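You operate a simulated robot arm through the tools that you are given. There is no shell and no other tool.

You run a simulated two-armed robot. Do the job below in one go: nothing can be reset, and whatever is moved stays where it is left.

## Task
Dry the cast on the black board in the airing box.
Fine: tray shut, vent open, fan on till the green lamp lights, then fan off; the cast stays in; leave the other cast.

The check looks at the end state, three seconds after you hand in, the way a careful person would. Anything else that was tipped, shoved, dropped, spilled or broken makes it a failure.

## Robot
Two 7-joint arms with two-finger parallel grippers on one trunk that stands fixed in place. Base frame: the origin is at the foot of the trunk, x ahead of it, y to its left, z up; the work surface is at about z = 95. Readings come in cm, degrees, newtons and seconds.
The left shoulder is at [7, 18.8, 131.5], the right one opposite. With the tool pointing down near the work surface each hand reaches from about 30 to 80 cm from the base axis, measured 20 degrees to its own side. Payload 3.91 kg a hand.
The TCP of each hand is the grasp point between the finger pads, 3 cm short of the fingertips. In the tool frame z runs along the fingers and y along their closing line. The gripper opens to 11 cm. The fingers are 2 cm wide and 1 cm thick; the gripper's body (4.8 by 11.2 cm) begins 5.5 cm behind the TCP.
Orientation is told as [roll, pitch, yaw] about the base's x, y, z axes, in that order, counted from this pose: with the fingers straight down and closing along the base's y, the tool's x points along the base's -x, its y along +y and its z along -z.

## Interface
- The arms move only by the tool servo_tool. It takes "left_rows", "right_rows" or both (then of equal length, played together; a hand with none holds still); each is one flat list of numbers, 7 for each row, row after row: the shift along the tool's x, y, z in units of 40 mm (1.0 is 40 mm), then the turn, a rotation vector about the tool's x, y, z in units of 5 degrees (1.0 is 5 degrees), then the finger opening in cm, from 0 to 11. In form: [x, y, z, wx, wy, wz, jaw, x, y, z, wx, wy, wz, jaw, ...]. A call has 1 to 20 rows; each row shifts and turns the commanded pose from where the row before left it, along the tool's axes as they then stand. A call with a number of a shift or a turn outside -1 to 1 is refused whole. Each row takes 0.2 s and may step no farther than 5 cm and 8.6 degrees from the row before; otherwise, or with a gripper value out of range, the whole call is refused. Where a pose cannot be reached the arm comes as near as it can. A force on the tool above 40 N (or 10 N above the force at the start of the call, whichever is more), or a blocked arm, ends the call early, and 0.2 s more pass. The fingers move at their own pace (about 7.2 cm/s each) and stop on an object; they squeeze with about 24 N. The grip force told is the motor's: it shows also when the fingers shut on nothing. Time passes only in rows, and 0.2 s behind the last, so rows that do not move let the fingers close. It gives the time, the measured TCP pose, the force on the tool (base axes), the opening and the grip force at its end, in the units of the frame above (readings bear some noise), with the torque about the TCP (base axes, N m) and any sound that the robot's microphone picked up.
- Cameras (640 x 400 px; columns grow to the right, rows downward): "scene" is now at [13.33, -0.74, 153.5]; the picture's right is [-0.08, -1.00, -0.00], its down [-0.64, 0.05, -0.76] and it looks along [0.76, -0.06, -0.65] (base axes); focal length 315 px, centre (320, 200). "left" rides on the left gripper at [7.2, -1.7, -10.3] in its tool frame; the picture's right is [0.23, 0.97, 0.00], its down [-0.76, 0.18, -0.62] and it looks along [-0.61, 0.14, 0.78] (tool axes); focal length 222 px, centre (320, 200). "right" rides on the right gripper at [7.2, 1.7, -10.3] in its tool frame; the picture's right is [-0.23, 0.97, 0.00], its down [-0.76, -0.18, -0.62] and it looks along [-0.61, -0.14, 0.78] (tool axes); focal length 222 px, centre (320, 200). There is no depth. A picture from a camera that has moved, and an enlarged one, comes with that camera's place and axes in the base frame and with its lens.
- snapshot(camera): a new picture of that camera. No time passes.
- slide_trunk(by): slides the trunk up (or, below 0, down) by that many cm; the arms and the scene camera ride with it, the base frame stays. It gives what a move gives, with no picture.
- pan_tilt(pan, tilt): turns the head with the scene camera to pan (to the left, within 86 degrees either way) and tilt (down, from -29 to 69), counted from straight ahead of the robot. It gives what a move gives.
- inspect(camera, box): a new picture of the part [left, top, right, bottom] of that camera's present view, enlarged. No time passes.
- hand_in(): hands the job in; it is judged then, once.

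Nothing tells you positions but the pictures and the camera data. Unless the task says otherwise, let go and move clear before handing in.

The tools are called after "Request:" as name(argument=value, ...) on one line, values as JSON. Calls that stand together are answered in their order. servo_tool: Moves the arms, as the interface text tells. Its arguments: {"type":"object","properties":{"left_rows":{"type":"array"},"right_rows":{"type":"array"}},"required":[]} The other tools are called the same way: slide_trunk (by) moves the trunk up or down; pan_tilt (pan, tilt) turns the head that bears the scene camera; snapshot (camera) takes a picture; inspect (camera, box) takes an enlarged picture of a part of a camera's view; hand_in () hands the job in.

At the start:

```text
time_s: 0.0
left_ee_pos: [60.99, 17.01, 121.62]
left_ee_rot: [0.0, 0.0, -0.1]
left_force: [0.2, -0.9, -0.1]
left_moment: [0.0, -0.01, -0.02]
left_finger_gap: 10.98
left_grip_force: 0.1
right_ee_pos: [45.37, -29.39, 128.08]
right_ee_rot: [0.0, -0.1, 0.0]
right_force: [0.2, 0.3, -0.7]
right_moment: [0.0, 0.03, -0.01]
right_finger_gap: 11.01
right_grip_force: 0.0
trunk travel left (down, up): [-82.5, 11.5]
head pan, tilt (commanded): [-4.4, 40.3]
```

scene: 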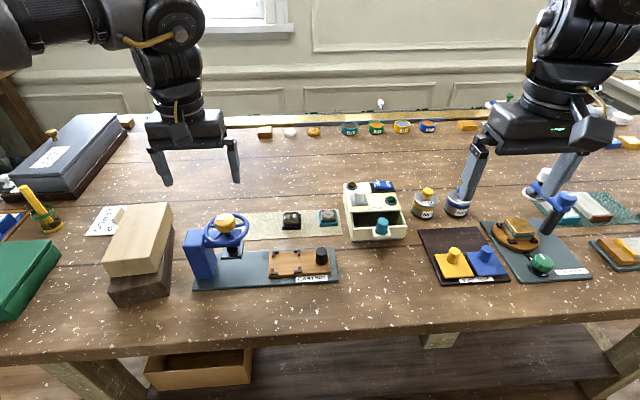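
right: 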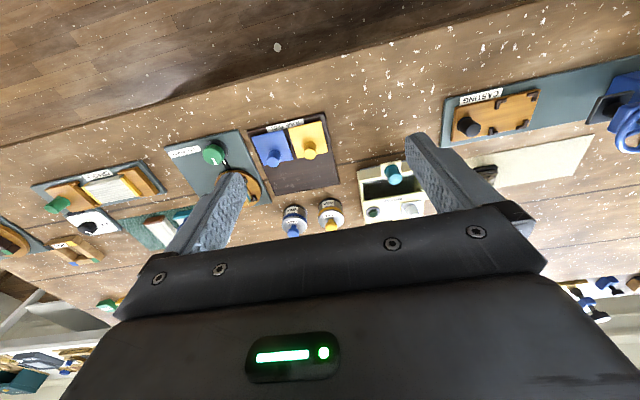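
left: 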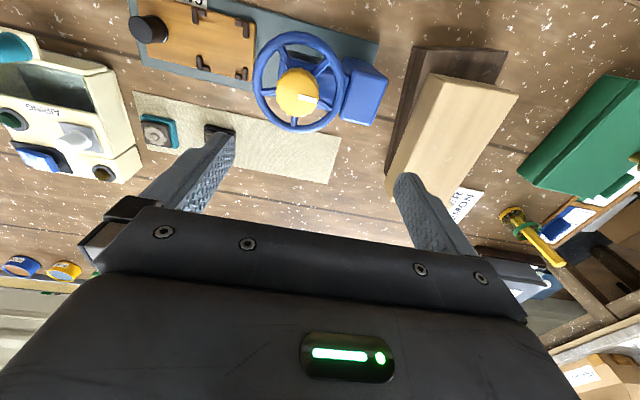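

I see a workbench with several stations; the cream box in the middle looks like the airing box, and two casts sit on a beige mat left of it. I'll look at them closer first.

Request:
inspect(camera="scene", box=[330, 165, 450, 250])

Request:
inspect(camera="scene", box=[180, 190, 350, 300])

Request:
inspect(camera="scene", box=[410, 180, 640, 300])

Request:
inspect(camera="left", box=[0, 0, 360, 220])

```text
4.71 times, centred on (390, 208) of scene
camera zoom: at [13.33, -0.74, 153.5], right [-0.08, -1.0, 0.0], down [-0.64, 0.05, -0.76], along [0.76, -0.06, -0.65], focal length 1481 px, centre (-9, 165)
```

zoom: 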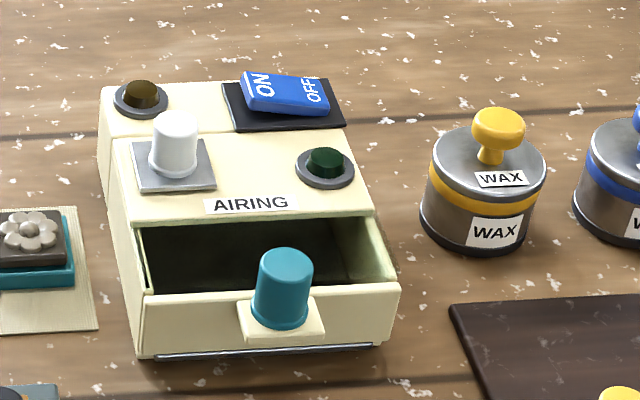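

```text
3.64 times, centred on (265, 245) of scene
camera zoom: at [13.33, -0.74, 153.5], right [-0.08, -1.0, 0.0], down [-0.64, 0.05, -0.76], along [0.76, -0.06, -0.65], focal length 1144 px, centre (520, 36)
```

zoom: 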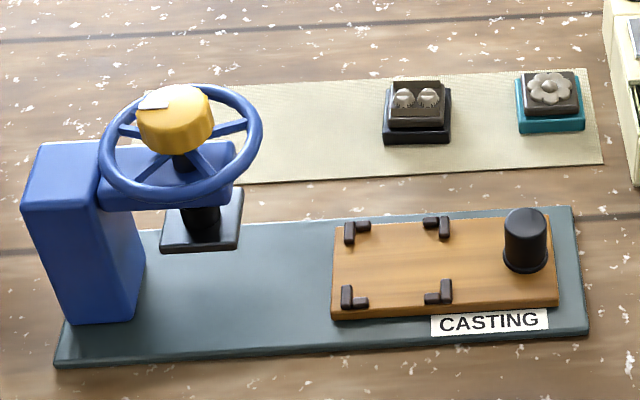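

```text
2.78 times, centred on (525, 240) of scene
camera zoom: at [13.33, -0.74, 153.5], right [-0.08, -1.0, 0.0], down [-0.64, 0.05, -0.76], along [0.76, -0.06, -0.65], focal length 876 px, centre (-250, 89)
```

zoom: 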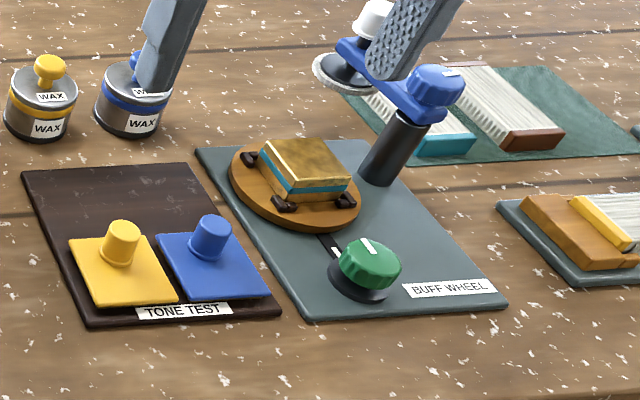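

```text
1.78 times, centred on (180, 110) of left
camera zoom: at [53.69, 15.37, 131.9], right [-0.23, 0.97, 0.0], down [0.76, 0.18, 0.62], along [0.61, 0.14, -0.78], focal length 395 px, centre (569, 360)
```

zoom: 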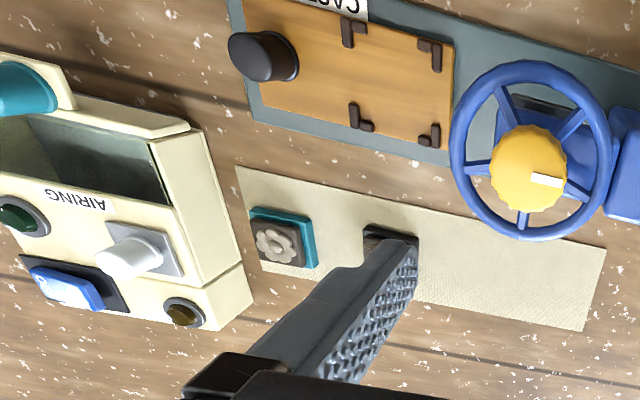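

The airing box sits around (70, -17) with its tray pulled open, and the cast on the black board is near (72, 2). I'll zoom in further to understand the vent, switch, lamps and the casts.

Request:
inspect(camera="scene", box=[340, 175, 410, 219])

Request:
inspect(camera="scene", box=[335, 200, 415, 250])

Request:
inspect(camera="scene", box=[270, 195, 350, 245])

Request:
inspect(camera="right", box=[330, 130, 620, 290])

```text
9.09 times, centred on (375, 197) of scene
camera zoom: at [13.33, -0.74, 153.5], right [-0.08, -1.0, 0.0], down [-0.64, 0.05, -0.76], along [0.76, -0.06, -0.65], focal length 2861 px, centre (-180, 227)
```

zoom: 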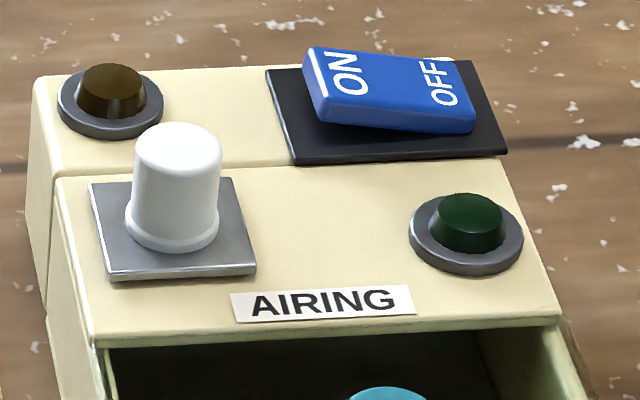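

```text
8.00 times, centred on (375, 225) of scene
camera zoom: at [13.33, -0.74, 153.5], right [-0.08, -1.0, 0.0], down [-0.64, 0.05, -0.76], along [0.76, -0.06, -0.65], focal length 2517 px, centre (-120, 0)
```

zoom: 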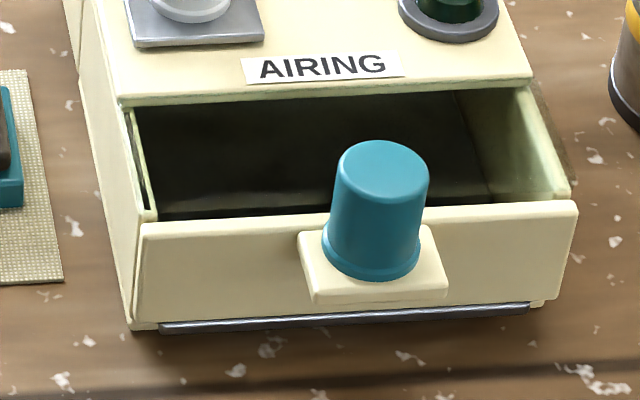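

```text
8.00 times, centred on (310, 220) of scene
camera zoom: at [13.33, -0.74, 153.5], right [-0.08, -1.0, 0.0], down [-0.64, 0.05, -0.76], along [0.76, -0.06, -0.65], focal length 2517 px, centre (400, 40)
```

zoom: 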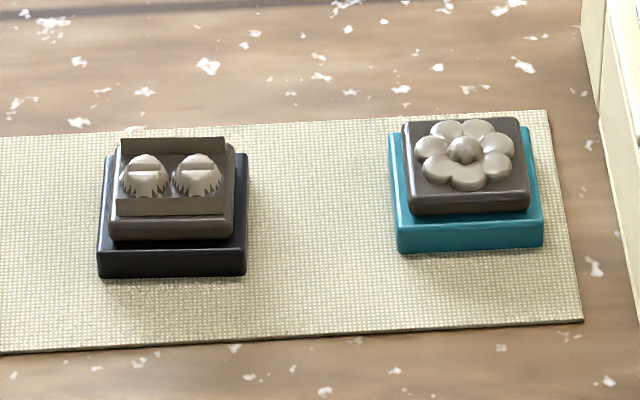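

```text
2.21 times, centred on (475, 210) of right
camera zoom: at [38.18, -27.67, 138.42], right [0.23, 0.97, 0.0], down [0.76, -0.18, 0.62], along [0.61, -0.14, -0.78], focal length 490 px, centre (-22, 178)
```

zoom: 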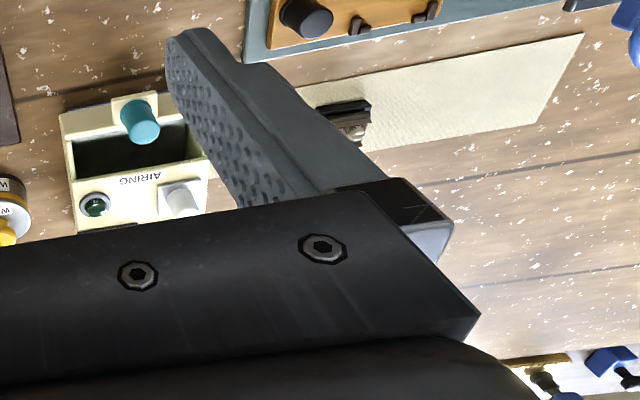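

The vent is likely the white knob on its grey plate, and the rocker is currently on OFF. I'll bring the left hand in above the mat to get a closer look from its camera.

Request:
servo_tool(left_rows=[0.4, -0.9, 0, 0, 0, 0, 11, 0.4, -0.9, 0, 0, 0, 0, 11, 0.4, -0.9, 0, 0, 0, 0, 11, 0.2, -0.9, 0, 0, 0, 0, 11, 0, 0, 0, 0, 0, 0, 11])

Request:
snapshot(camera="left")

Request:
snapshot(camera="scene")

```text
time_s: 1.2
left_ee_pos: [55.71, 2.42, 121.54]
left_ee_rot: [-0.1, -0.2, 0.0]
left_force: [0.7, -0.4, 0.1]
left_moment: [0.02, 0.01, 0.0]
left_finger_gap: 10.99
left_grip_force: 0.1
right_ee_pos: [45.59, -29.28, 128.19]
right_ee_rot: [0.0, -0.1, 0.0]
right_force: [0.4, -0.1, 0.2]
right_moment: [0.01, 0.0, 0.0]
right_finger_gap: 10.99
right_grip_force: 0.1
trunk travel left (down, up): [-82.5, 11.5]
head pan, tilt (commanded): [-4.4, 40.3]
```

```text
taken
camera left: at [48.38, 0.84, 131.93], right [-0.23, 0.97, 0.0], down [0.76, 0.18, 0.62], along [0.61, 0.14, -0.78], focal length 222 px, centre (320, 200)
```

left: 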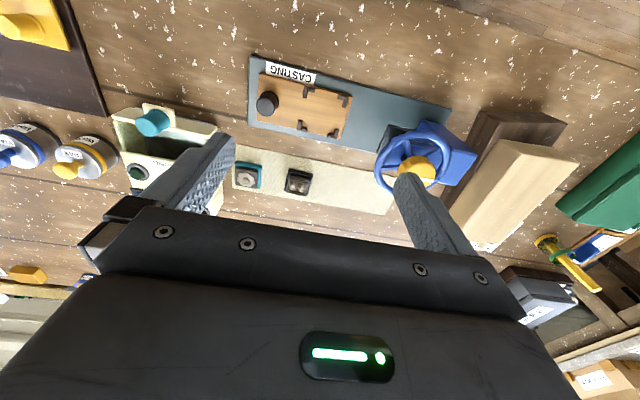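

```text
taken
camera scene: at [13.34, -0.7, 153.5], right [-0.08, -1.0, 0.0], down [-0.65, 0.05, -0.76], along [0.76, -0.06, -0.65], focal length 315 px, centre (320, 200)
```

scene: 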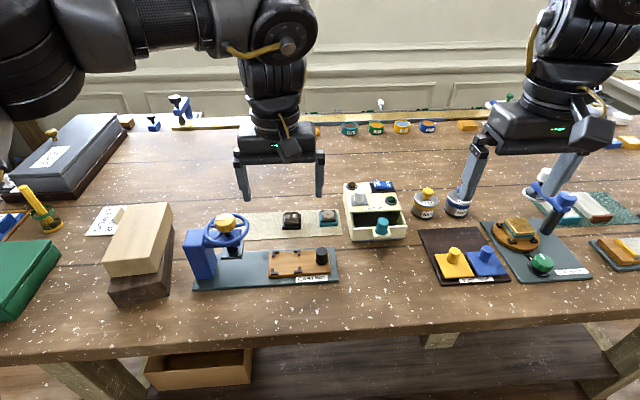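

Both casts are now clear of the fingers in the left camera's view. I'll enlarge that to triangulate them with the scene camera.

Request:
inspect(camera="left", box=[220, 140, 340, 215])

Request:
inspect(camera="left", box=[90, 90, 250, 210])

Request:
inspect(camera="scene", box=[270, 200, 350, 250])

```text
5.33 times, centred on (280, 178) of left
camera zoom: at [48.38, 0.84, 131.93], right [-0.23, 0.97, 0.0], down [0.76, 0.18, 0.62], along [0.61, 0.14, -0.78], focal length 1185 px, centre (533, 320)
```

zoom: 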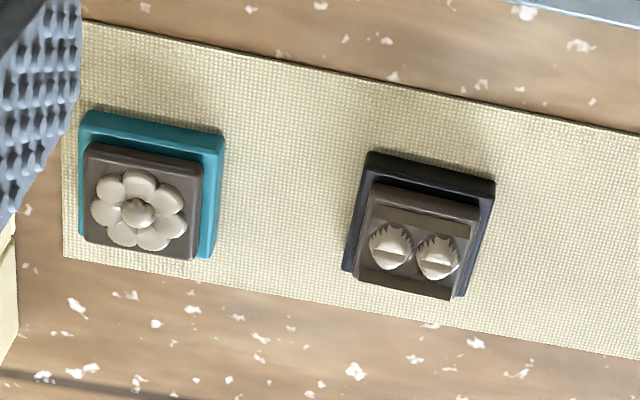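

```text
3.33 times, centred on (170, 150) of left
camera zoom: at [48.38, 0.84, 131.93], right [-0.23, 0.97, 0.0], down [0.76, 0.18, 0.62], along [0.61, 0.14, -0.78], focal length 740 px, centre (820, 367)
```

zoom: 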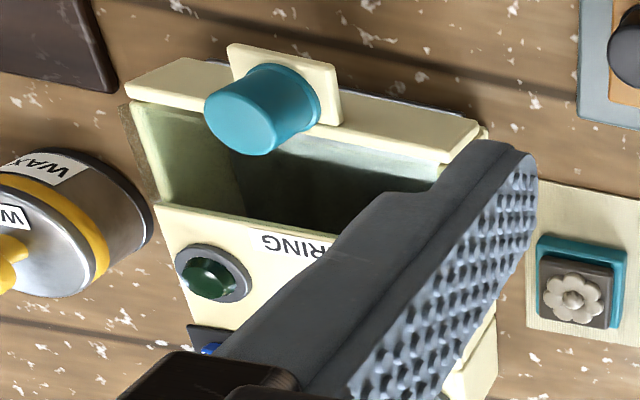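

```text
8.00 times, centred on (310, 225) of scene
camera zoom: at [13.34, -0.7, 153.5], right [-0.08, -1.0, 0.0], down [-0.65, 0.05, -0.76], along [0.76, -0.06, -0.65], focal length 2517 px, centre (400, 0)
```

zoom: 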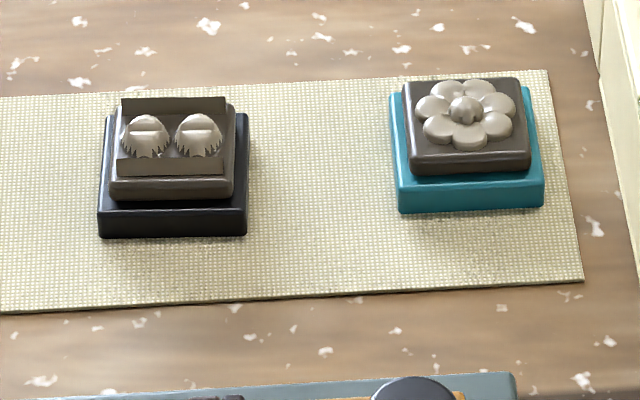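

The black-board cast triangulates to about (72.7, 2.2) with its board top near z 96.7. The tray handle top is near (64.4, -19.2, 102.7) and the box top near z 100. I'll move the left arm aside and bring the right hand high over the box for a close look at the vent and switch.

Request:
servo_tool(left_rows=[0.21, 0.71, 0, 0, 0, 0, 11, 0.21, 0.71, 0, 0, 0, 0, 11, 0.21, 0.71, 0, 0, 0, 0, 11, 0.21, 0.71, 0, 0, 0, 0, 11, 0.21, 0.71, 0, 0, 0, 0, 11, 0.21, 0.71, 0, 0, 0, 0, 11, 0.21, 0.71, 0, 0, 0, 0, 11], right_rows=[-0.87, 0.4, 0.3, 0, 0, 0, 11, -0.87, 0.4, 0.3, 0, 0, 0, 11, -0.87, 0.4, 0.3, 0, 0, 0, 11, -0.87, 0.4, 0.3, 0, 0, 0, 11, -0.87, 0.4, 0.3, 0, 0, 0, 11, -0.87, 0.4, 0.3, 0, 0, 0, 11, -0.87, 0.4, 0.3, 0, 0, 0, 11])

Request:
snapshot(camera="right")

Request:
snapshot(camera="scene")

```text
time_s: 2.8
left_ee_pos: [49.74, 22.63, 121.36]
left_ee_rot: [-0.2, -0.1, -0.2]
left_force: [1.5, -0.1, 0.0]
left_moment: [-0.02, 0.0, -0.01]
left_finger_gap: 11.01
left_grip_force: 0.1
right_ee_pos: [55.85, -29.05, 118.69]
right_ee_rot: [0.1, -0.2, 0.0]
right_force: [0.9, 0.3, -0.5]
right_moment: [-0.02, -0.04, -0.04]
right_finger_gap: 11.02
right_grip_force: 0.0
right hand out of reach, approached as far as the arm can: row 2, 3, 4, 5, 6, 7
trunk travel left (down, up): [-82.5, 11.5]
head pan, tilt (commanded): [-4.4, 40.3]
```

```text
taken
camera right: at [48.5, -27.33, 128.96], right [0.23, 0.97, 0.0], down [0.76, -0.18, 0.63], along [0.61, -0.14, -0.78], focal length 222 px, centre (320, 200)
```

right: 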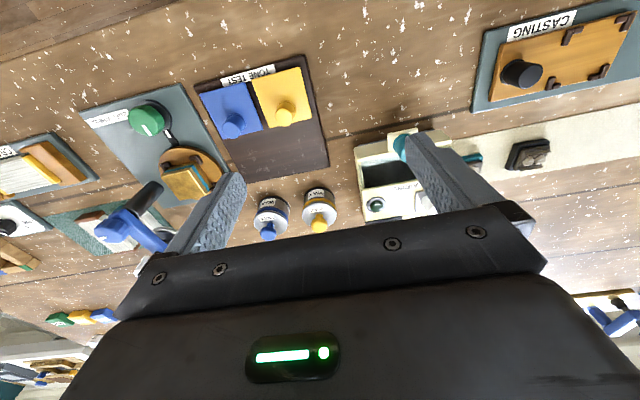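

```text
taken
camera scene: at [13.43, -0.57, 153.5], right [-0.08, -1.0, 0.0], down [-0.65, 0.05, -0.76], along [0.76, -0.06, -0.65], focal length 315 px, centre (320, 200)
```

scene: 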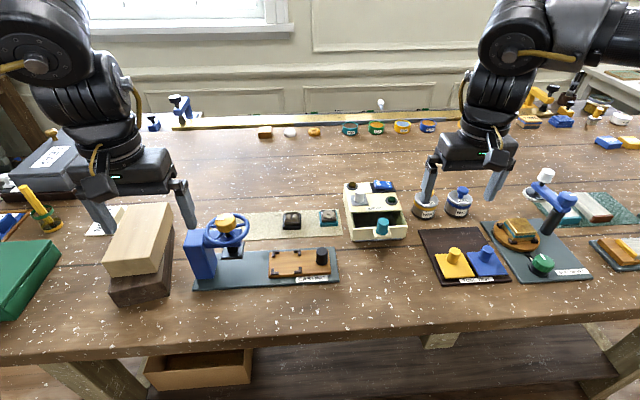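

The right hand stopped short of its target, at (55.9, -29.1, 118.7). I'll try a smaller sideways move to see what limits it.

Request:
servo_tool(right_rows=[0, 0.5, 0, 0, 0, 0, 11, 0, 0.5, 0, 0, 0, 0, 11, 0, 0.5, 0, 0, 0, 0, 11, 0, 0, 0, 0, 0, 0, 11])

```text
time_s: 3.8
left_ee_pos: [49.59, 22.37, 121.51]
left_ee_rot: [0.0, 0.0, 0.0]
left_force: [0.2, 0.2, 0.4]
left_moment: [-0.01, -0.01, -0.02]
left_finger_gap: 10.99
left_grip_force: 0.1
right_ee_pos: [52.84, -26.0, 117.7]
right_ee_rot: [0.2, -0.3, 0.0]
right_force: [-0.1, -0.5, 0.3]
right_moment: [0.02, -0.01, 0.0]
right_finger_gap: 11.01
right_grip_force: 0.0
right hand out of reach, approached as far as the arm can: row 1, 2, 3
trunk travel left (down, up): [-82.5, 11.5]
head pan, tilt (commanded): [-4.4, 40.3]
```

Sideways motion also pulled the hand back, so the arm seems to be against a joint limit. I'll test a small retreat and a yaw turn to see which frees it.

Request:
servo_tool(right_rows=[0, 0, -0.5, 0, 0, 0, 11, 0, 0, -0.5, 0, 0, 0, 11, 0, 0, 0, 0, 0, 0, 11])

```text
time_s: 4.6
left_ee_pos: [49.65, 22.42, 121.54]
left_ee_rot: [-0.1, 0.0, 0.0]
left_force: [-0.2, -0.3, 0.0]
left_moment: [-0.03, 0.06, 0.03]
left_finger_gap: 11.0
left_grip_force: 0.0
right_ee_pos: [52.52, -26.7, 121.61]
right_ee_rot: [0.3, -0.3, 0.0]
right_force: [1.4, 0.3, -0.1]
right_moment: [-0.01, 0.01, 0.0]
right_finger_gap: 11.0
right_grip_force: 0.1
right hand out of reach, approached as far as the arm can: row 1, 2
trunk travel left (down, up): [-82.5, 11.5]
head pan, tilt (commanded): [-4.4, 40.3]
```

Request:
servo_tool(right_rows=[0, 0, 0, 0, 0, -1, 11, 0, 0, 0, 0, 0, -1, 11, 0, 0, 0, 0, 0, -1, 11, -0.5, 0.5, 0, 0, 0, 0, 11, -0.5, 0.5, 0, 0, 0, 0, 11, 0, 0, 0, 0, 0, 0, 11])

Request:
snapshot(camera="scene")

```text
time_s: 6.0
left_ee_pos: [49.63, 22.39, 121.5]
left_ee_rot: [-0.1, -0.1, 0.0]
left_force: [1.1, 0.0, -0.4]
left_moment: [0.02, 0.0, -0.01]
left_finger_gap: 11.0
left_grip_force: 0.1
right_ee_pos: [52.25, -26.4, 121.24]
right_ee_rot: [0.2, -0.2, 15.1]
right_force: [0.3, -0.6, -0.3]
right_moment: [-0.02, -0.03, -0.02]
right_finger_gap: 11.01
right_grip_force: 0.1
right hand out of reach, approached as far as the arm can: row 4, 5
trunk travel left (down, up): [-82.5, 11.5]
head pan, tilt (commanded): [-4.4, 40.3]
```

```text
taken
camera scene: at [13.32, -0.74, 153.5], right [-0.08, -1.0, 0.0], down [-0.64, 0.05, -0.76], along [0.76, -0.06, -0.65], focal length 315 px, centre (320, 200)
```

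scene: 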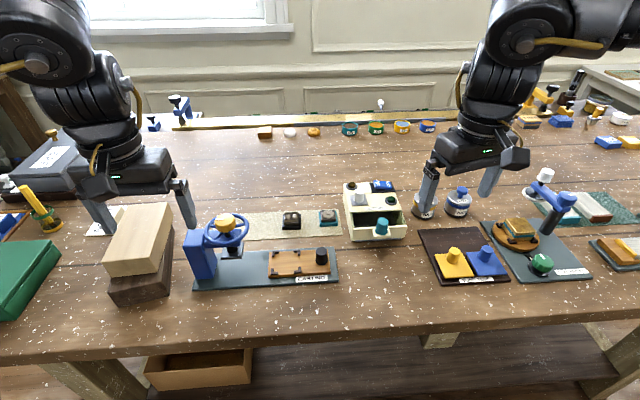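

Yaw turns freely but translation inward is blocked here, so this looks like a posture limit. I'll undo the yaw, retract, and try going inward closer to the body, with the left hand well aside.

Request:
servo_tool(right_rows=[0, 0, 0, 0, 0, 1, 11, 0, 0, 0, 0, 0, 1, 11, 0, 0, 0, 0, 0, 1, 11, 0.8, 0, -0.3, 0, 0, 0, 11, 0.8, 0, -0.3, 0, 0, 0, 11, 0.8, 0, -0.3, 0, 0, 0, 11, 0, 0.6, 0, 0, 0, 0, 11, 0, 0.6, 0, 0, 0, 0, 11, 0, 0.6, 0, 0, 0, 0, 11, 0, 0, 0, 0, 0, 0, 11])

```text
time_s: 8.2
left_ee_pos: [49.78, 22.38, 121.38]
left_ee_rot: [-0.1, 0.0, 0.1]
left_force: [-0.6, 0.6, -0.1]
left_moment: [-0.01, 0.01, -0.03]
left_finger_gap: 11.01
left_grip_force: 0.0
right_ee_pos: [42.73, -25.69, 125.36]
right_ee_rot: [0.0, 0.0, 0.1]
right_force: [-0.2, 0.5, 1.1]
right_moment: [-0.01, 0.02, 0.02]
right_finger_gap: 11.01
right_grip_force: 0.1
right hand out of reach, approached as far as the arm can: row 7, 8, 9
trunk travel left (down, up): [-82.5, 11.5]
head pan, tilt (commanded): [-4.4, 40.3]
```

The right arm stops near y = -26 even when retracted. I'll turn the head to look at the right arm's posture.

Request:
pan_tilt(pan=-50, tilt=15)

Request:
snapshot(camera="scene")

Request:
pan_tilt(pan=50, tilt=15)

Request:
snapshot(camera="scene")

```text
time_s: 9.3
left_ee_pos: [49.66, 22.45, 121.51]
left_ee_rot: [0.0, 0.0, 0.0]
left_force: [0.4, 0.1, 0.3]
left_moment: [-0.02, 0.01, 0.01]
left_finger_gap: 10.99
left_grip_force: 0.1
right_ee_pos: [42.62, -25.62, 125.45]
right_ee_rot: [0.0, 0.1, 0.0]
right_force: [0.2, 0.7, -0.7]
right_moment: [-0.02, 0.0, 0.01]
right_finger_gap: 10.99
right_grip_force: 0.0
trunk travel left (down, up): [-82.5, 11.5]
head pan, tilt (commanded): [-50.0, 15.0]
```

```text
taken
camera scene: at [10.9, -7.23, 157.5], right [-0.77, -0.64, 0.0], down [-0.17, 0.2, -0.97], along [0.62, -0.74, -0.26], focal length 315 px, centre (320, 200)
```

scene: 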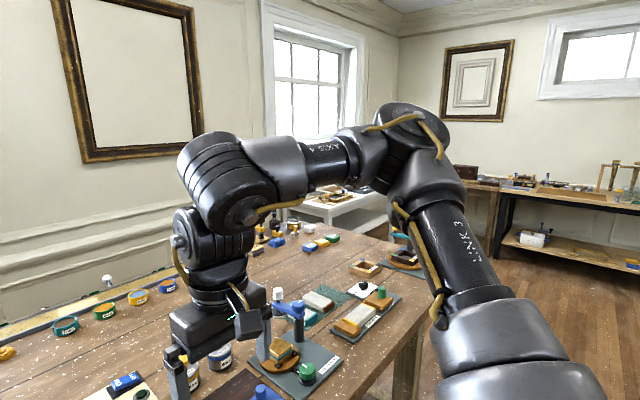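

```text
time_s: 11.1
left_ee_pos: [49.72, 22.33, 121.5]
left_ee_rot: [0.0, -0.1, 0.0]
left_force: [-1.0, -0.1, 0.5]
left_moment: [0.0, -0.01, -0.03]
left_finger_gap: 11.03
left_grip_force: 0.0
right_ee_pos: [42.59, -25.61, 125.45]
right_ee_rot: [0.0, 0.1, 0.2]
right_force: [0.3, 0.9, -0.1]
right_moment: [-0.05, 0.02, 0.01]
right_finger_gap: 10.98
right_grip_force: 0.1
trunk travel left (down, up): [-82.5, 11.5]
head pan, tilt (commanded): [50.0, 15.0]
```

```text
taken
camera scene: at [10.88, 7.07, 157.5], right [0.77, -0.64, 0.0], down [-0.17, -0.2, -0.97], along [0.62, 0.74, -0.26], focal length 315 px, centre (320, 200)
```

scene: 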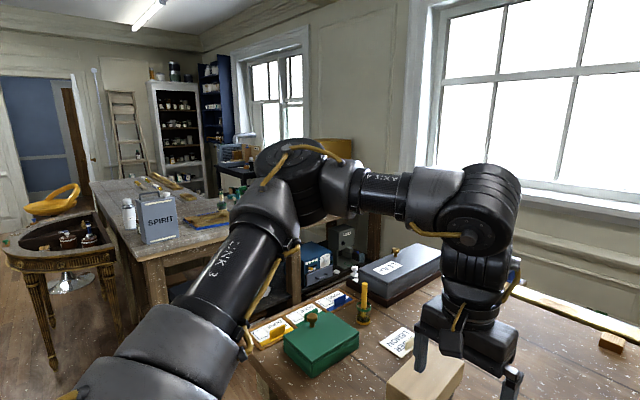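

Both arms have the same elbow-out posture, so the right arm's limit is probably height-related. I'll lower the right hand over the bare front of the table and try inward again.

Request:
servo_tool(right_rows=[0, -0.3, 0.8, 0, 0, 0, 11, 0, -0.3, 0.8, 0, 0, 0, 11, 0, 0, 0.8, 0, 0, 0, 11, 0, 0.5, 0, 0, 0, 0, 11, 0, 0.5, 0, 0, 0, 0, 11, 0, 0.5, 0, 0, 0, 0, 11, 0, 0, 0, 0, 0, 0, 11])

Request:
pan_tilt(pan=-4.4, tilt=40.3)

Request:
snapshot(camera="scene")

```text
time_s: 12.7
left_ee_pos: [49.59, 22.55, 121.43]
left_ee_rot: [0.0, -0.1, 0.0]
left_force: [0.4, -0.6, -1.0]
left_moment: [0.01, 0.01, 0.03]
left_finger_gap: 11.02
left_grip_force: 0.1
right_ee_pos: [42.56, -28.2, 116.06]
right_ee_rot: [0.0, 0.0, 0.1]
right_force: [0.4, 0.9, 0.3]
right_moment: [0.01, 0.0, 0.0]
right_finger_gap: 11.02
right_grip_force: 0.1
right hand out of reach, approached as far as the arm can: row 4, 5, 6
trunk travel left (down, up): [-82.5, 11.5]
head pan, tilt (commanded): [50.0, 15.0]
```

```text
time_s: 13.9
left_ee_pos: [49.74, 22.49, 121.47]
left_ee_rot: [0.1, -0.1, 0.0]
left_force: [-0.2, -0.2, 0.9]
left_moment: [0.02, 0.02, -0.02]
left_finger_gap: 11.02
left_grip_force: 0.1
right_ee_pos: [42.78, -28.18, 116.18]
right_ee_rot: [0.2, 0.0, 0.1]
right_force: [-0.1, -0.3, -0.3]
right_moment: [0.0, 0.01, -0.01]
right_finger_gap: 10.97
right_grip_force: 0.1
trunk travel left (down, up): [-82.5, 11.5]
head pan, tilt (commanded): [-4.4, 40.3]
```

```text
taken
camera scene: at [13.32, -0.73, 153.51], right [-0.08, -1.0, 0.0], down [-0.64, 0.05, -0.76], along [0.76, -0.06, -0.65], focal length 315 px, centre (320, 200)
```

scene: 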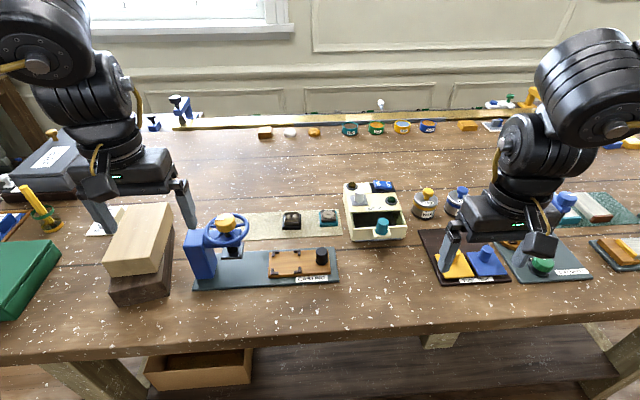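

Going lower made the right arm's inward limit worse. I'll park the right hand further out and test how far the left arm reaches toward the box instead.

Request:
servo_tool(right_rows=[0, -0.5, -0.5, 0, 0, 0, 11, 0, -0.5, -0.5, 0, 0, 0, 11, 0, -0.5, -0.5, 0, 0, 0, 11, 0, -0.5, -0.5, 0, 0, 0, 11])

Request:
servo_tool(left_rows=[-0.2, -0.9, 0, 0, 0, 0, 11, -0.2, -0.9, 0, 0, 0, 0, 11, -0.2, -0.9, 0, 0, 0, 0, 11, -0.2, -0.9, 0, 0, 0, 0, 11, -0.2, -0.9, 0, 0, 0, 0, 11, -0.2, -0.9, 0, 0, 0, 0, 11, -0.2, -0.9, 0, 0, 0, 0, 11, -0.2, -0.9, 0, 0, 0, 0, 11, -0.2, -0.9, 0, 0, 0, 0, 11, -0.2, -0.9, 0, 0, 0, 0, 11, 0, 0, 0, 0, 0, 0, 11])

Request:
snapshot(camera="left")

Request:
snapshot(camera="scene")

```text
time_s: 14.9
left_ee_pos: [49.56, 22.44, 121.53]
left_ee_rot: [0.0, -0.1, 0.0]
left_force: [-0.7, 0.0, 0.1]
left_moment: [-0.05, -0.01, 0.03]
left_finger_gap: 11.02
left_grip_force: 0.1
right_ee_pos: [42.66, -36.27, 124.28]
right_ee_rot: [0.1, -0.2, 0.0]
right_force: [-0.3, 1.3, 0.3]
right_moment: [-0.03, 0.01, 0.0]
right_finger_gap: 10.98
right_grip_force: 0.1
trunk travel left (down, up): [-82.5, 11.5]
head pan, tilt (commanded): [-4.4, 40.3]
```

```text
time_s: 17.3
left_ee_pos: [56.81, -8.18, 121.79]
left_ee_rot: [-0.3, 0.1, 0.4]
left_force: [0.3, 0.3, 0.3]
left_moment: [-0.02, 0.01, 0.03]
left_finger_gap: 11.02
left_grip_force: 0.1
left hand out of reach, approached as far as the arm can: row 9, 10
right_ee_pos: [42.73, -36.34, 124.22]
right_ee_rot: [0.1, 0.0, -0.1]
right_force: [-0.5, -0.2, -0.4]
right_moment: [0.01, -0.01, 0.02]
right_finger_gap: 11.0
right_grip_force: 0.1
trunk travel left (down, up): [-82.5, 11.5]
head pan, tilt (commanded): [-4.4, 40.3]
```

```text
taken
camera left: at [49.55, -9.94, 132.21], right [-0.24, 0.97, -0.01], down [0.76, 0.19, 0.62], along [0.61, 0.14, -0.78], focal length 222 px, centre (320, 200)
```

left: 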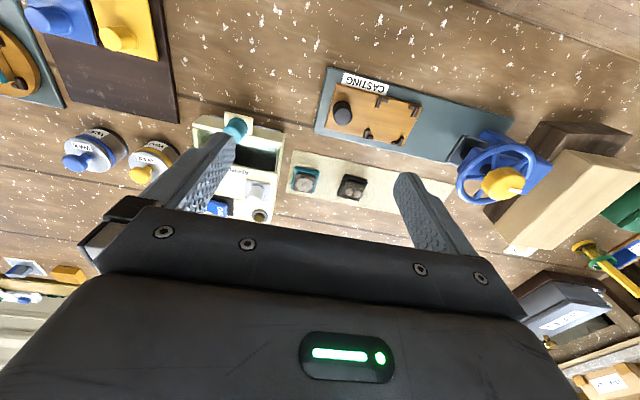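

```text
taken
camera scene: at [13.37, -0.88, 153.5], right [-0.08, -1.0, 0.0], down [-0.65, 0.05, -0.76], along [0.76, -0.06, -0.65], focal length 315 px, centre (320, 200)
```

scene: 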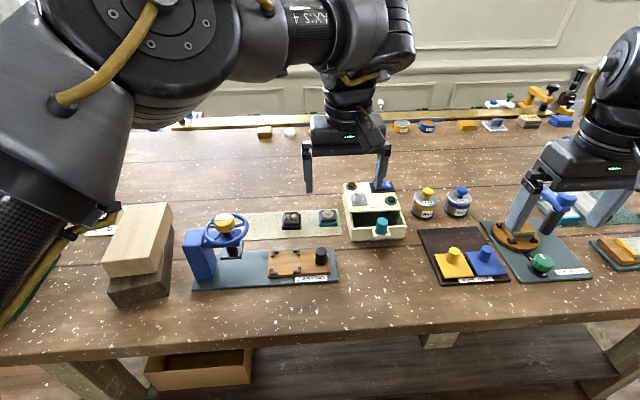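

The left arm reaches inward only to about y = -8 here. I'll pull the left back and try the right arm along a different path: extended further out first, then sweeping inward.

Request:
servo_tool(left_rows=[0.2, 0.9, 0, 0, 0, 0, 11, 0.2, 0.9, 0, 0, 0, 0, 11, 0.2, 0.9, 0, 0, 0, 0, 11, 0.2, 0.9, 0, 0, 0, 0, 11, 0.2, 0.9, 0, 0, 0, 0, 11, 0.2, 0.9, 0, 0, 0, 0, 11, 0.2, 0.9, 0, 0, 0, 0, 11, 0.2, 0.9, 0, 0, 0, 0, 11], right_rows=[-0.8, 0, 0, 0, 0, 0, 11, -0.8, 0, 0, 0, 0, 0, 11, -0.8, 0, 0, 0, 0, 0, 11, -0.8, 0, 0, 0, 0, 0, 11, -0.8, 0, 0, 0, 0, 0, 11, -0.8, 0, 0, 0, 0, 0, 11, -0.5, 0, 0, 0, 0, 0, 11, 0, 0, 0, 0, 0, 0, 11])

```text
time_s: 19.1
left_ee_pos: [50.21, 20.23, 121.45]
left_ee_rot: [-0.2, 0.0, 0.1]
left_force: [-0.5, 0.2, -0.8]
left_moment: [-0.02, -0.01, -0.03]
left_finger_gap: 11.0
left_grip_force: 0.0
right_ee_pos: [59.2, -37.58, 121.97]
right_ee_rot: [0.0, -0.3, 0.0]
right_force: [0.2, 0.1, 0.4]
right_moment: [-0.03, -0.02, -0.01]
right_finger_gap: 10.99
right_grip_force: 0.0
right hand out of reach, approached as far as the arm can: row 5, 6, 7
trunk travel left (down, up): [-82.5, 11.5]
head pan, tilt (commanded): [-4.4, 40.3]
```

Request:
pan_tilt(pan=-45, tilt=15)

Request:
snapshot(camera="scene")

```text
time_s: 20.2
left_ee_pos: [50.13, 19.99, 121.57]
left_ee_rot: [-0.1, -0.1, -0.1]
left_force: [0.6, -0.5, 0.3]
left_moment: [-0.03, 0.01, -0.02]
left_finger_gap: 11.0
left_grip_force: 0.0
right_ee_pos: [59.09, -37.91, 121.97]
right_ee_rot: [0.2, -0.4, 0.0]
right_force: [-0.1, 1.2, -0.1]
right_moment: [-0.01, 0.01, 0.0]
right_finger_gap: 11.02
right_grip_force: 0.2
trunk travel left (down, up): [-82.5, 11.5]
head pan, tilt (commanded): [-45.0, 15.0]
```

```text
taken
camera scene: at [11.51, -6.69, 157.49], right [-0.71, -0.71, 0.0], down [-0.18, 0.18, -0.97], along [0.68, -0.68, -0.26], focal length 315 px, centre (320, 200)
```

scene: 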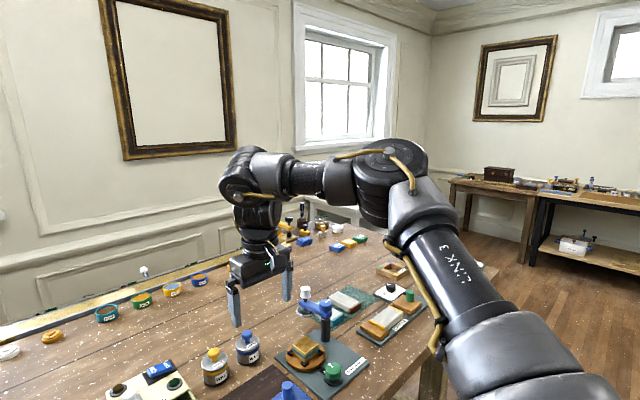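

The elbow is swung wide outward. I'll test whether tilting the fingers forward lets the right hand extend, which would tell me if the wrist is the limit.

Request:
servo_tool(right_rows=[0, 0, 0, 0, -1, 0, 11, 0, 0, 0, 0, -1, 0, 11, 0, 0, 0, 0, -1, 0, 11, 0, 0, 0, 0, -1, 0, 11, 0, 0, 0, 0, 0, 0, 11])

Request:
servo_tool(right_rows=[0, 0.8, 0, 0, 0, 0, 11, 0, 0.8, 0, 0, 0, 0, 11, 0, 0.8, 0, 0, 0, 0, 11, 0, 0, 0, 0, 0, 0, 11])

```text
time_s: 21.4
left_ee_pos: [50.23, 19.86, 121.68]
left_ee_rot: [0.0, 0.0, 0.0]
left_force: [-0.9, 0.3, -0.8]
left_moment: [0.0, 0.02, 0.02]
left_finger_gap: 11.0
left_grip_force: 0.1
right_ee_pos: [59.23, -37.9, 121.9]
right_ee_rot: [0.1, -20.0, -0.1]
right_force: [0.4, -0.2, 0.1]
right_moment: [0.0, -0.03, 0.0]
right_finger_gap: 10.99
right_grip_force: 0.1
trunk travel left (down, up): [-82.5, 11.5]
head pan, tilt (commanded): [-45.0, 15.0]
```

```text
time_s: 22.4
left_ee_pos: [50.06, 19.76, 121.59]
left_ee_rot: [0.1, 0.0, -0.1]
left_force: [0.4, 0.5, -0.2]
left_moment: [-0.04, 0.01, 0.01]
left_finger_gap: 11.0
left_grip_force: 0.0
right_ee_pos: [59.22, -28.1, 121.75]
right_ee_rot: [0.1, -20.1, 0.0]
right_force: [-0.6, -0.5, -0.8]
right_moment: [0.01, -0.01, 0.02]
right_finger_gap: 10.98
right_grip_force: 0.0
trunk travel left (down, up): [-82.5, 11.5]
head pan, tilt (commanded): [-45.0, 15.0]
```

Tilting the fingers 20° forward freed the arm, and it moved inward the full distance. I'll keep going inward with that tilt.

Request:
servo_tool(right_rows=[0, 0.8, 0, 0, 0, 0, 11, 0, 0.8, 0, 0, 0, 0, 11, 0, 0.8, 0, 0, 0, 0, 11, 0, 0, 0, 0, 0, 0, 11])

Request:
pan_tilt(pan=-10, tilt=42)

Request:
snapshot(camera="scene")

Request:
snapshot(camera="right")

```text
time_s: 23.4
left_ee_pos: [50.24, 19.9, 121.54]
left_ee_rot: [-0.1, 0.0, 0.0]
left_force: [0.6, 0.6, -0.2]
left_moment: [0.02, 0.01, -0.02]
left_finger_gap: 10.98
left_grip_force: 0.1
right_ee_pos: [56.88, -23.13, 121.59]
right_ee_rot: [0.1, -20.2, 0.0]
right_force: [0.4, -0.9, 0.1]
right_moment: [0.03, 0.03, 0.02]
right_finger_gap: 10.99
right_grip_force: 0.0
right hand out of reach, approached as far as the arm can: row 2, 3
trunk travel left (down, up): [-82.5, 11.5]
head pan, tilt (commanded): [-45.0, 15.0]
```

```text
time_s: 24.4
left_ee_pos: [50.11, 19.88, 121.6]
left_ee_rot: [0.0, -0.1, 0.1]
left_force: [0.1, 0.5, 0.8]
left_moment: [0.0, 0.06, -0.01]
left_finger_gap: 10.99
left_grip_force: 0.1
right_ee_pos: [56.79, -23.12, 121.6]
right_ee_rot: [0.2, -20.0, 0.0]
right_force: [-0.6, -0.2, 0.1]
right_moment: [0.02, -0.01, 0.03]
right_finger_gap: 10.98
right_grip_force: 0.0
trunk travel left (down, up): [-82.5, 11.5]
head pan, tilt (commanded): [-10.0, 42.0]
```

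```text
taken
camera scene: at [13.05, -1.55, 153.26], right [-0.17, -0.98, 0.0], down [-0.66, 0.12, -0.74], along [0.73, -0.13, -0.67], focal length 315 px, centre (320, 200)
```

scene: 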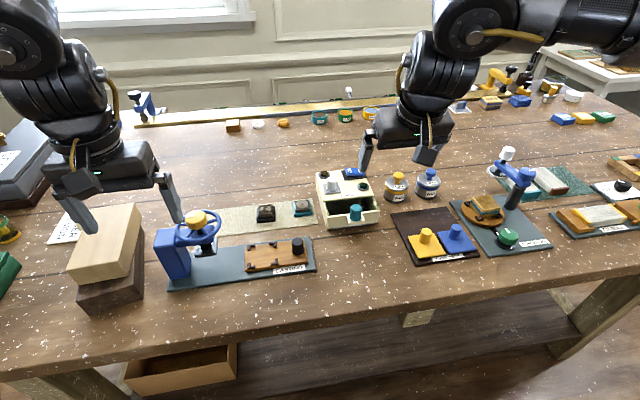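

```text
taken
camera right: at [46.38, -21.5, 128.92], right [0.21, 0.97, 0.08], down [0.5, -0.18, 0.85], along [0.84, -0.14, -0.53], focal length 222 px, centre (320, 200)
```

right: 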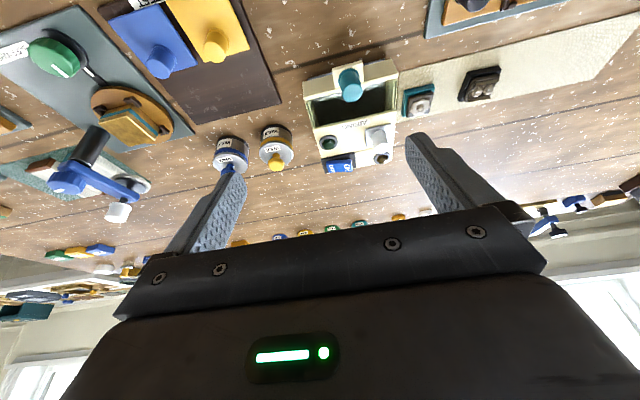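

The right hand is now blocked again at y = -23. Since higher seemed freer, I'll test going up and inward, which would tell me if lowering the trunk helps.

Request:
servo_tool(right_rows=[0.3, 0, -0.8, 0, 0, 0, 11, 0.3, 0, -0.8, 0, 0, 0, 11, 0.3, 0, -0.8, 0, 0, 0, 11, 0.3, 0, -0.8, 0, 0, 0, 11, 0, 0.8, 0, 0, 0, 0, 11, 0, 0.8, 0, 0, 0, 0, 11, 0, 0.8, 0, 0, 0, 0, 11, 0, 0.8, 0, 0, 0, 0, 11, 0, 0, 0, 0, 0, 0, 11])

```text
time_s: 26.4
left_ee_pos: [50.15, 19.87, 121.56]
left_ee_rot: [0.0, -0.1, 0.1]
left_force: [-0.7, -0.4, -0.7]
left_moment: [0.02, 0.04, 0.01]
left_finger_gap: 11.0
left_grip_force: 0.0
right_ee_pos: [48.68, -22.03, 133.05]
right_ee_rot: [0.4, -20.2, 0.1]
right_force: [-0.3, -0.2, 0.5]
right_moment: [0.01, 0.03, 0.01]
right_finger_gap: 11.01
right_grip_force: 0.1
right hand out of reach, approached as far as the arm can: row 4, 5, 6, 7, 8
trunk travel left (down, up): [-82.5, 11.5]
head pan, tilt (commanded): [-10.0, 42.0]
```

The blocked points lie on a circle about a fixed elbow, so the right upper arm is not swinging inward. I'll look at both shoulders to understand the joint posture.

Request:
pan_tilt(pan=-80, tilt=30)

Request:
snapshot(camera="scene")

Request:
pan_tilt(pan=80, tilt=30)

Request:
snapshot(camera="scene")

```text
time_s: 27.8
left_ee_pos: [50.08, 19.86, 121.61]
left_ee_rot: [0.0, -0.1, 0.0]
left_force: [0.1, 0.4, 0.5]
left_moment: [0.01, 0.0, 0.03]
left_finger_gap: 10.98
left_grip_force: 0.1
right_ee_pos: [48.69, -22.02, 132.92]
right_ee_rot: [0.6, -20.0, 0.0]
right_force: [-0.3, -0.1, -0.4]
right_moment: [-0.01, 0.0, -0.02]
right_finger_gap: 11.0
right_grip_force: 0.0
trunk travel left (down, up): [-82.5, 11.5]
head pan, tilt (commanded): [-80.0, 30.0]
```

```text
taken
camera scene: at [6.45, -9.0, 155.08], right [-0.98, -0.17, 0.0], down [-0.09, 0.49, -0.87], along [0.15, -0.85, -0.5], focal length 315 px, centre (320, 200)
```

scene: 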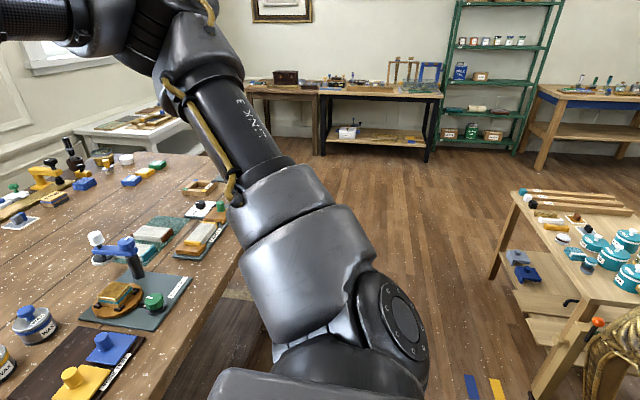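

```text
time_s: 30.3
left_ee_pos: [50.23, 19.95, 121.62]
left_ee_rot: [0.0, 0.0, 0.0]
left_force: [0.7, 0.3, -0.4]
left_moment: [0.0, 0.02, 0.0]
left_finger_gap: 10.99
left_grip_force: 0.0
right_ee_pos: [48.73, -22.09, 133.1]
right_ee_rot: [0.5, -20.0, 0.2]
right_force: [-0.6, -1.1, 1.0]
right_moment: [0.01, 0.0, -0.02]
right_finger_gap: 11.01
right_grip_force: 0.0
trunk travel left (down, up): [-82.5, 11.5]
head pan, tilt (commanded): [80.0, 30.0]
```

```text
taken
camera scene: at [6.44, 8.82, 155.08], right [0.98, -0.17, 0.0], down [-0.09, -0.49, -0.87], along [0.15, 0.85, -0.5], focal length 315 px, centre (320, 200)
```

scene: 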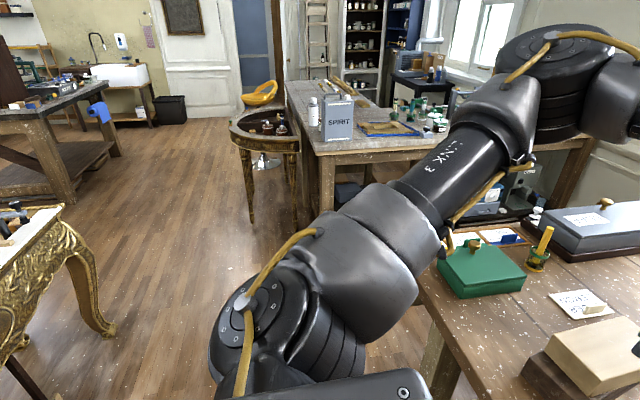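

Both shoulders look like mirrored postures, so I suspect a wrist-roll limit instead. I'll test with a large yaw the other way, then push inward.

Request:
servo_tool(right_rows=[0, 0, 0, 0, 0, 1, 11, 0, 0, 0, 0, 0, 1, 11, 0, 0, 0, 0, 0, 1, 11, 0, 0, 0, 0, 0, 1, 11, 0, 0, 0, 0, 0, 1, 11, 0, 0, 0, 0, 0, 1, 11, 0, 0, 0, 0, 0, 0, 11])

Request:
servo_tool(right_rows=[0, 0.8, 0, 0, 0, 0, 11, 0, 0.8, 0, 0, 0, 0, 11, 0, 0.8, 0, 0, 0, 0, 11, 0, 0, 0, 0, 0, 0, 11])

```text
time_s: 31.9
left_ee_pos: [50.1, 19.86, 121.63]
left_ee_rot: [0.0, 0.0, 0.0]
left_force: [-0.2, -0.8, 0.3]
left_moment: [-0.02, 0.01, 0.0]
left_finger_gap: 11.0
left_grip_force: 0.1
right_ee_pos: [56.59, -30.57, 138.19]
right_ee_rot: [10.4, -17.3, -31.5]
right_force: [0.4, -0.1, -0.5]
right_moment: [-0.01, 0.02, -0.03]
right_finger_gap: 10.99
right_grip_force: 0.0
right hand out of reach, approached as far as the arm can: row 1, 2, 3, 4, 5, 6
trunk travel left (down, up): [-82.5, 11.5]
head pan, tilt (commanded): [80.0, 30.0]
```

```text
time_s: 32.9
left_ee_pos: [50.15, 19.92, 121.67]
left_ee_rot: [0.0, -0.1, 0.0]
left_force: [-0.3, 0.0, -0.2]
left_moment: [0.0, -0.03, -0.01]
left_finger_gap: 11.02
left_grip_force: 0.0
right_ee_pos: [57.44, -30.29, 137.12]
right_ee_rot: [10.6, -17.4, -31.5]
right_force: [-0.5, 0.1, -0.2]
right_moment: [0.01, -0.02, 0.01]
right_finger_gap: 11.0
right_grip_force: 0.0
right hand out of reach, approached as far as the arm can: row 1, 2, 3
trunk travel left (down, up): [-82.5, 11.5]
head pan, tilt (commanded): [80.0, 30.0]
```

Turning yaw negative pushed the hand outward, so positive yaw should help. I'll rotate back through zero to a large positive yaw and then push inward.

Request:
servo_tool(right_rows=[0, 0, 0, 0, 0, -1, 11, 0, 0, 0, 0, 0, -1, 11, 0, 0, 0, 0, 0, -1, 11, 0, 0, 0, 0, 0, -1, 11, 0, 0, 0, 0, 0, -1, 11, 0, 0, 0, 0, 0, -1, 11, 0, 0, 0, 0, 0, -1, 11, 0, 0, 0, 0, 0, -1, 11, 0, 0, 0, 0, 0, -1, 11, 0, 0, 0, 0, 0, -1, 11, 0, 0, 0, 0, 0, -1, 11, 0, 0, 0, 0, 0, -1, 11, 0, 0, 0, 0, 0, 0, 11])

Request:
servo_tool(right_rows=[-0.5, 0.5, 0, 0, 0, 0, 11, -0.5, 0.5, 0, 0, 0, 0, 11, -0.5, 0.5, 0, 0, 0, 0, 11, -0.5, 0.5, 0, 0, 0, 0, 11, 0, 0, 0, 0, 0, 0, 11])

```text
time_s: 35.7
left_ee_pos: [50.08, 19.93, 121.6]
left_ee_rot: [0.0, -0.2, 0.0]
left_force: [-0.3, -0.4, 0.3]
left_moment: [-0.03, 0.0, 0.0]
left_finger_gap: 10.99
left_grip_force: 0.0
right_ee_pos: [57.37, -30.34, 137.03]
right_ee_rot: [-10.3, -17.3, 31.6]
right_force: [-0.3, -0.4, 0.9]
right_moment: [0.03, -0.02, 0.01]
right_finger_gap: 11.01
right_grip_force: 0.0
trunk travel left (down, up): [-82.5, 11.5]
head pan, tilt (commanded): [80.0, 30.0]
```

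```text
time_s: 36.9
left_ee_pos: [50.06, 19.87, 121.59]
left_ee_rot: [0.0, -0.2, -0.1]
left_force: [0.5, 0.9, -0.7]
left_moment: [0.02, 0.03, 0.01]
left_finger_gap: 11.03
left_grip_force: 0.0
right_ee_pos: [55.4, -26.52, 134.4]
right_ee_rot: [-10.1, -17.5, 31.5]
right_force: [0.2, -0.2, 0.6]
right_moment: [0.0, -0.01, 0.01]
right_finger_gap: 10.98
right_grip_force: 0.0
right hand out of reach, approached as far as the arm can: row 1, 2, 3, 4
trunk travel left (down, up): [-82.5, 11.5]
head pan, tilt (commanded): [80.0, 30.0]
```

Pushing inward at this height still leaves the elbow stuck out to the side. I'll raise and retract the right hand so the elbow swings up, then extend forward from there.

Request:
servo_tool(right_rows=[0, 0, -0.6, 0, 0, 1, 11, 0, 0, -0.6, 0, 0, 1, 11, 0, 0, -0.6, 0, 0, 1, 11, 0, 0, -0.6, 0, 0, 1, 11, 0, 0, -0.6, 0, 0, 1, 11, 0, 0, -0.6, 0, 0, 1, 11, 0.7, 0, 0, 0, 1, 0, 11, 0.7, 0, 0, 0, 1, 0, 11, 0.7, 0, 0, 0, 1, 0, 11, 0.7, 0, 0, 0, 1, 0, 11, 0, 0, 0, 0, 0, 0, 11])

Request:
servo_tool(right_rows=[0, 0.7, -0.3, 0, 0, 0, 11, 0, 0.7, -0.3, 0, 0, 0, 11, 0, 0.7, 0, 0, 0, 0, 11, 0, 0.7, 0, 0, 0, 0, 11, 0, 0, 0, 0, 0, 0, 11])

Request:
pan_tilt(pan=-50, tilt=10)

Request:
snapshot(camera="scene")

```text
time_s: 39.3
left_ee_pos: [49.99, 19.85, 121.65]
left_ee_rot: [0.0, -0.1, -0.1]
left_force: [0.1, -0.7, -0.4]
left_moment: [-0.04, 0.0, 0.02]
left_finger_gap: 10.99
left_grip_force: 0.1
right_ee_pos: [36.7, -29.45, 141.72]
right_ee_rot: [0.2, -0.1, -0.1]
right_force: [-0.5, 0.3, -1.0]
right_moment: [0.02, 0.02, -0.01]
right_finger_gap: 11.01
right_grip_force: 0.1
right hand out of reach, approached as far as the arm can: row 1, 2, 3, 4, 5, 6, 9
trunk travel left (down, up): [-82.5, 11.5]
head pan, tilt (commanded): [80.0, 30.0]
```

```text
time_s: 40.5
left_ee_pos: [50.01, 19.94, 121.7]
left_ee_rot: [0.1, -0.1, 0.0]
left_force: [0.2, -0.1, -0.4]
left_moment: [-0.02, -0.02, 0.01]
left_finger_gap: 10.99
left_grip_force: 0.0
right_ee_pos: [34.04, -22.75, 140.42]
right_ee_rot: [0.2, -0.3, 0.2]
right_force: [0.0, -0.7, 0.6]
right_moment: [-0.03, -0.02, 0.01]
right_finger_gap: 10.99
right_grip_force: 0.1
right hand out of reach, approached as far as the arm can: row 1, 2, 3, 4
trunk travel left (down, up): [-82.5, 11.5]
head pan, tilt (commanded): [80.0, 30.0]
```

```text
time_s: 42.6
left_ee_pos: [50.12, 19.97, 121.63]
left_ee_rot: [0.0, 0.0, 0.0]
left_force: [0.5, -0.3, -0.3]
left_moment: [0.05, -0.02, -0.03]
left_finger_gap: 10.99
left_grip_force: 0.0
right_ee_pos: [33.99, -22.73, 140.3]
right_ee_rot: [0.2, -0.1, 0.3]
right_force: [0.2, 0.3, -0.5]
right_moment: [0.02, 0.02, -0.01]
right_finger_gap: 10.97
right_grip_force: 0.1
trunk travel left (down, up): [-82.5, 11.5]
head pan, tilt (commanded): [-50.0, 10.0]
```

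```text
taken
camera scene: at [10.85, -7.2, 158.31], right [-0.77, -0.64, 0.0], down [-0.11, 0.13, -0.98], along [0.63, -0.75, -0.17], focal length 315 px, centre (320, 200)
```

scene: 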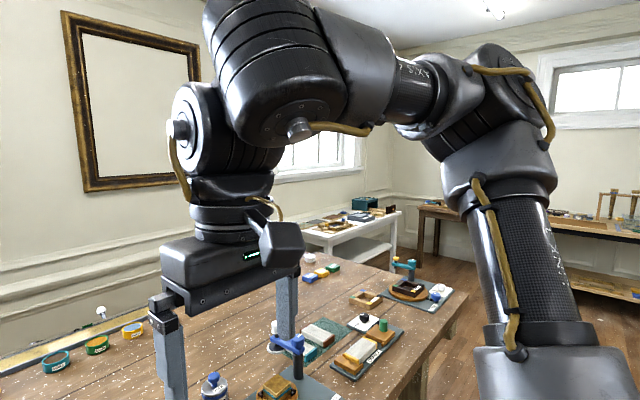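

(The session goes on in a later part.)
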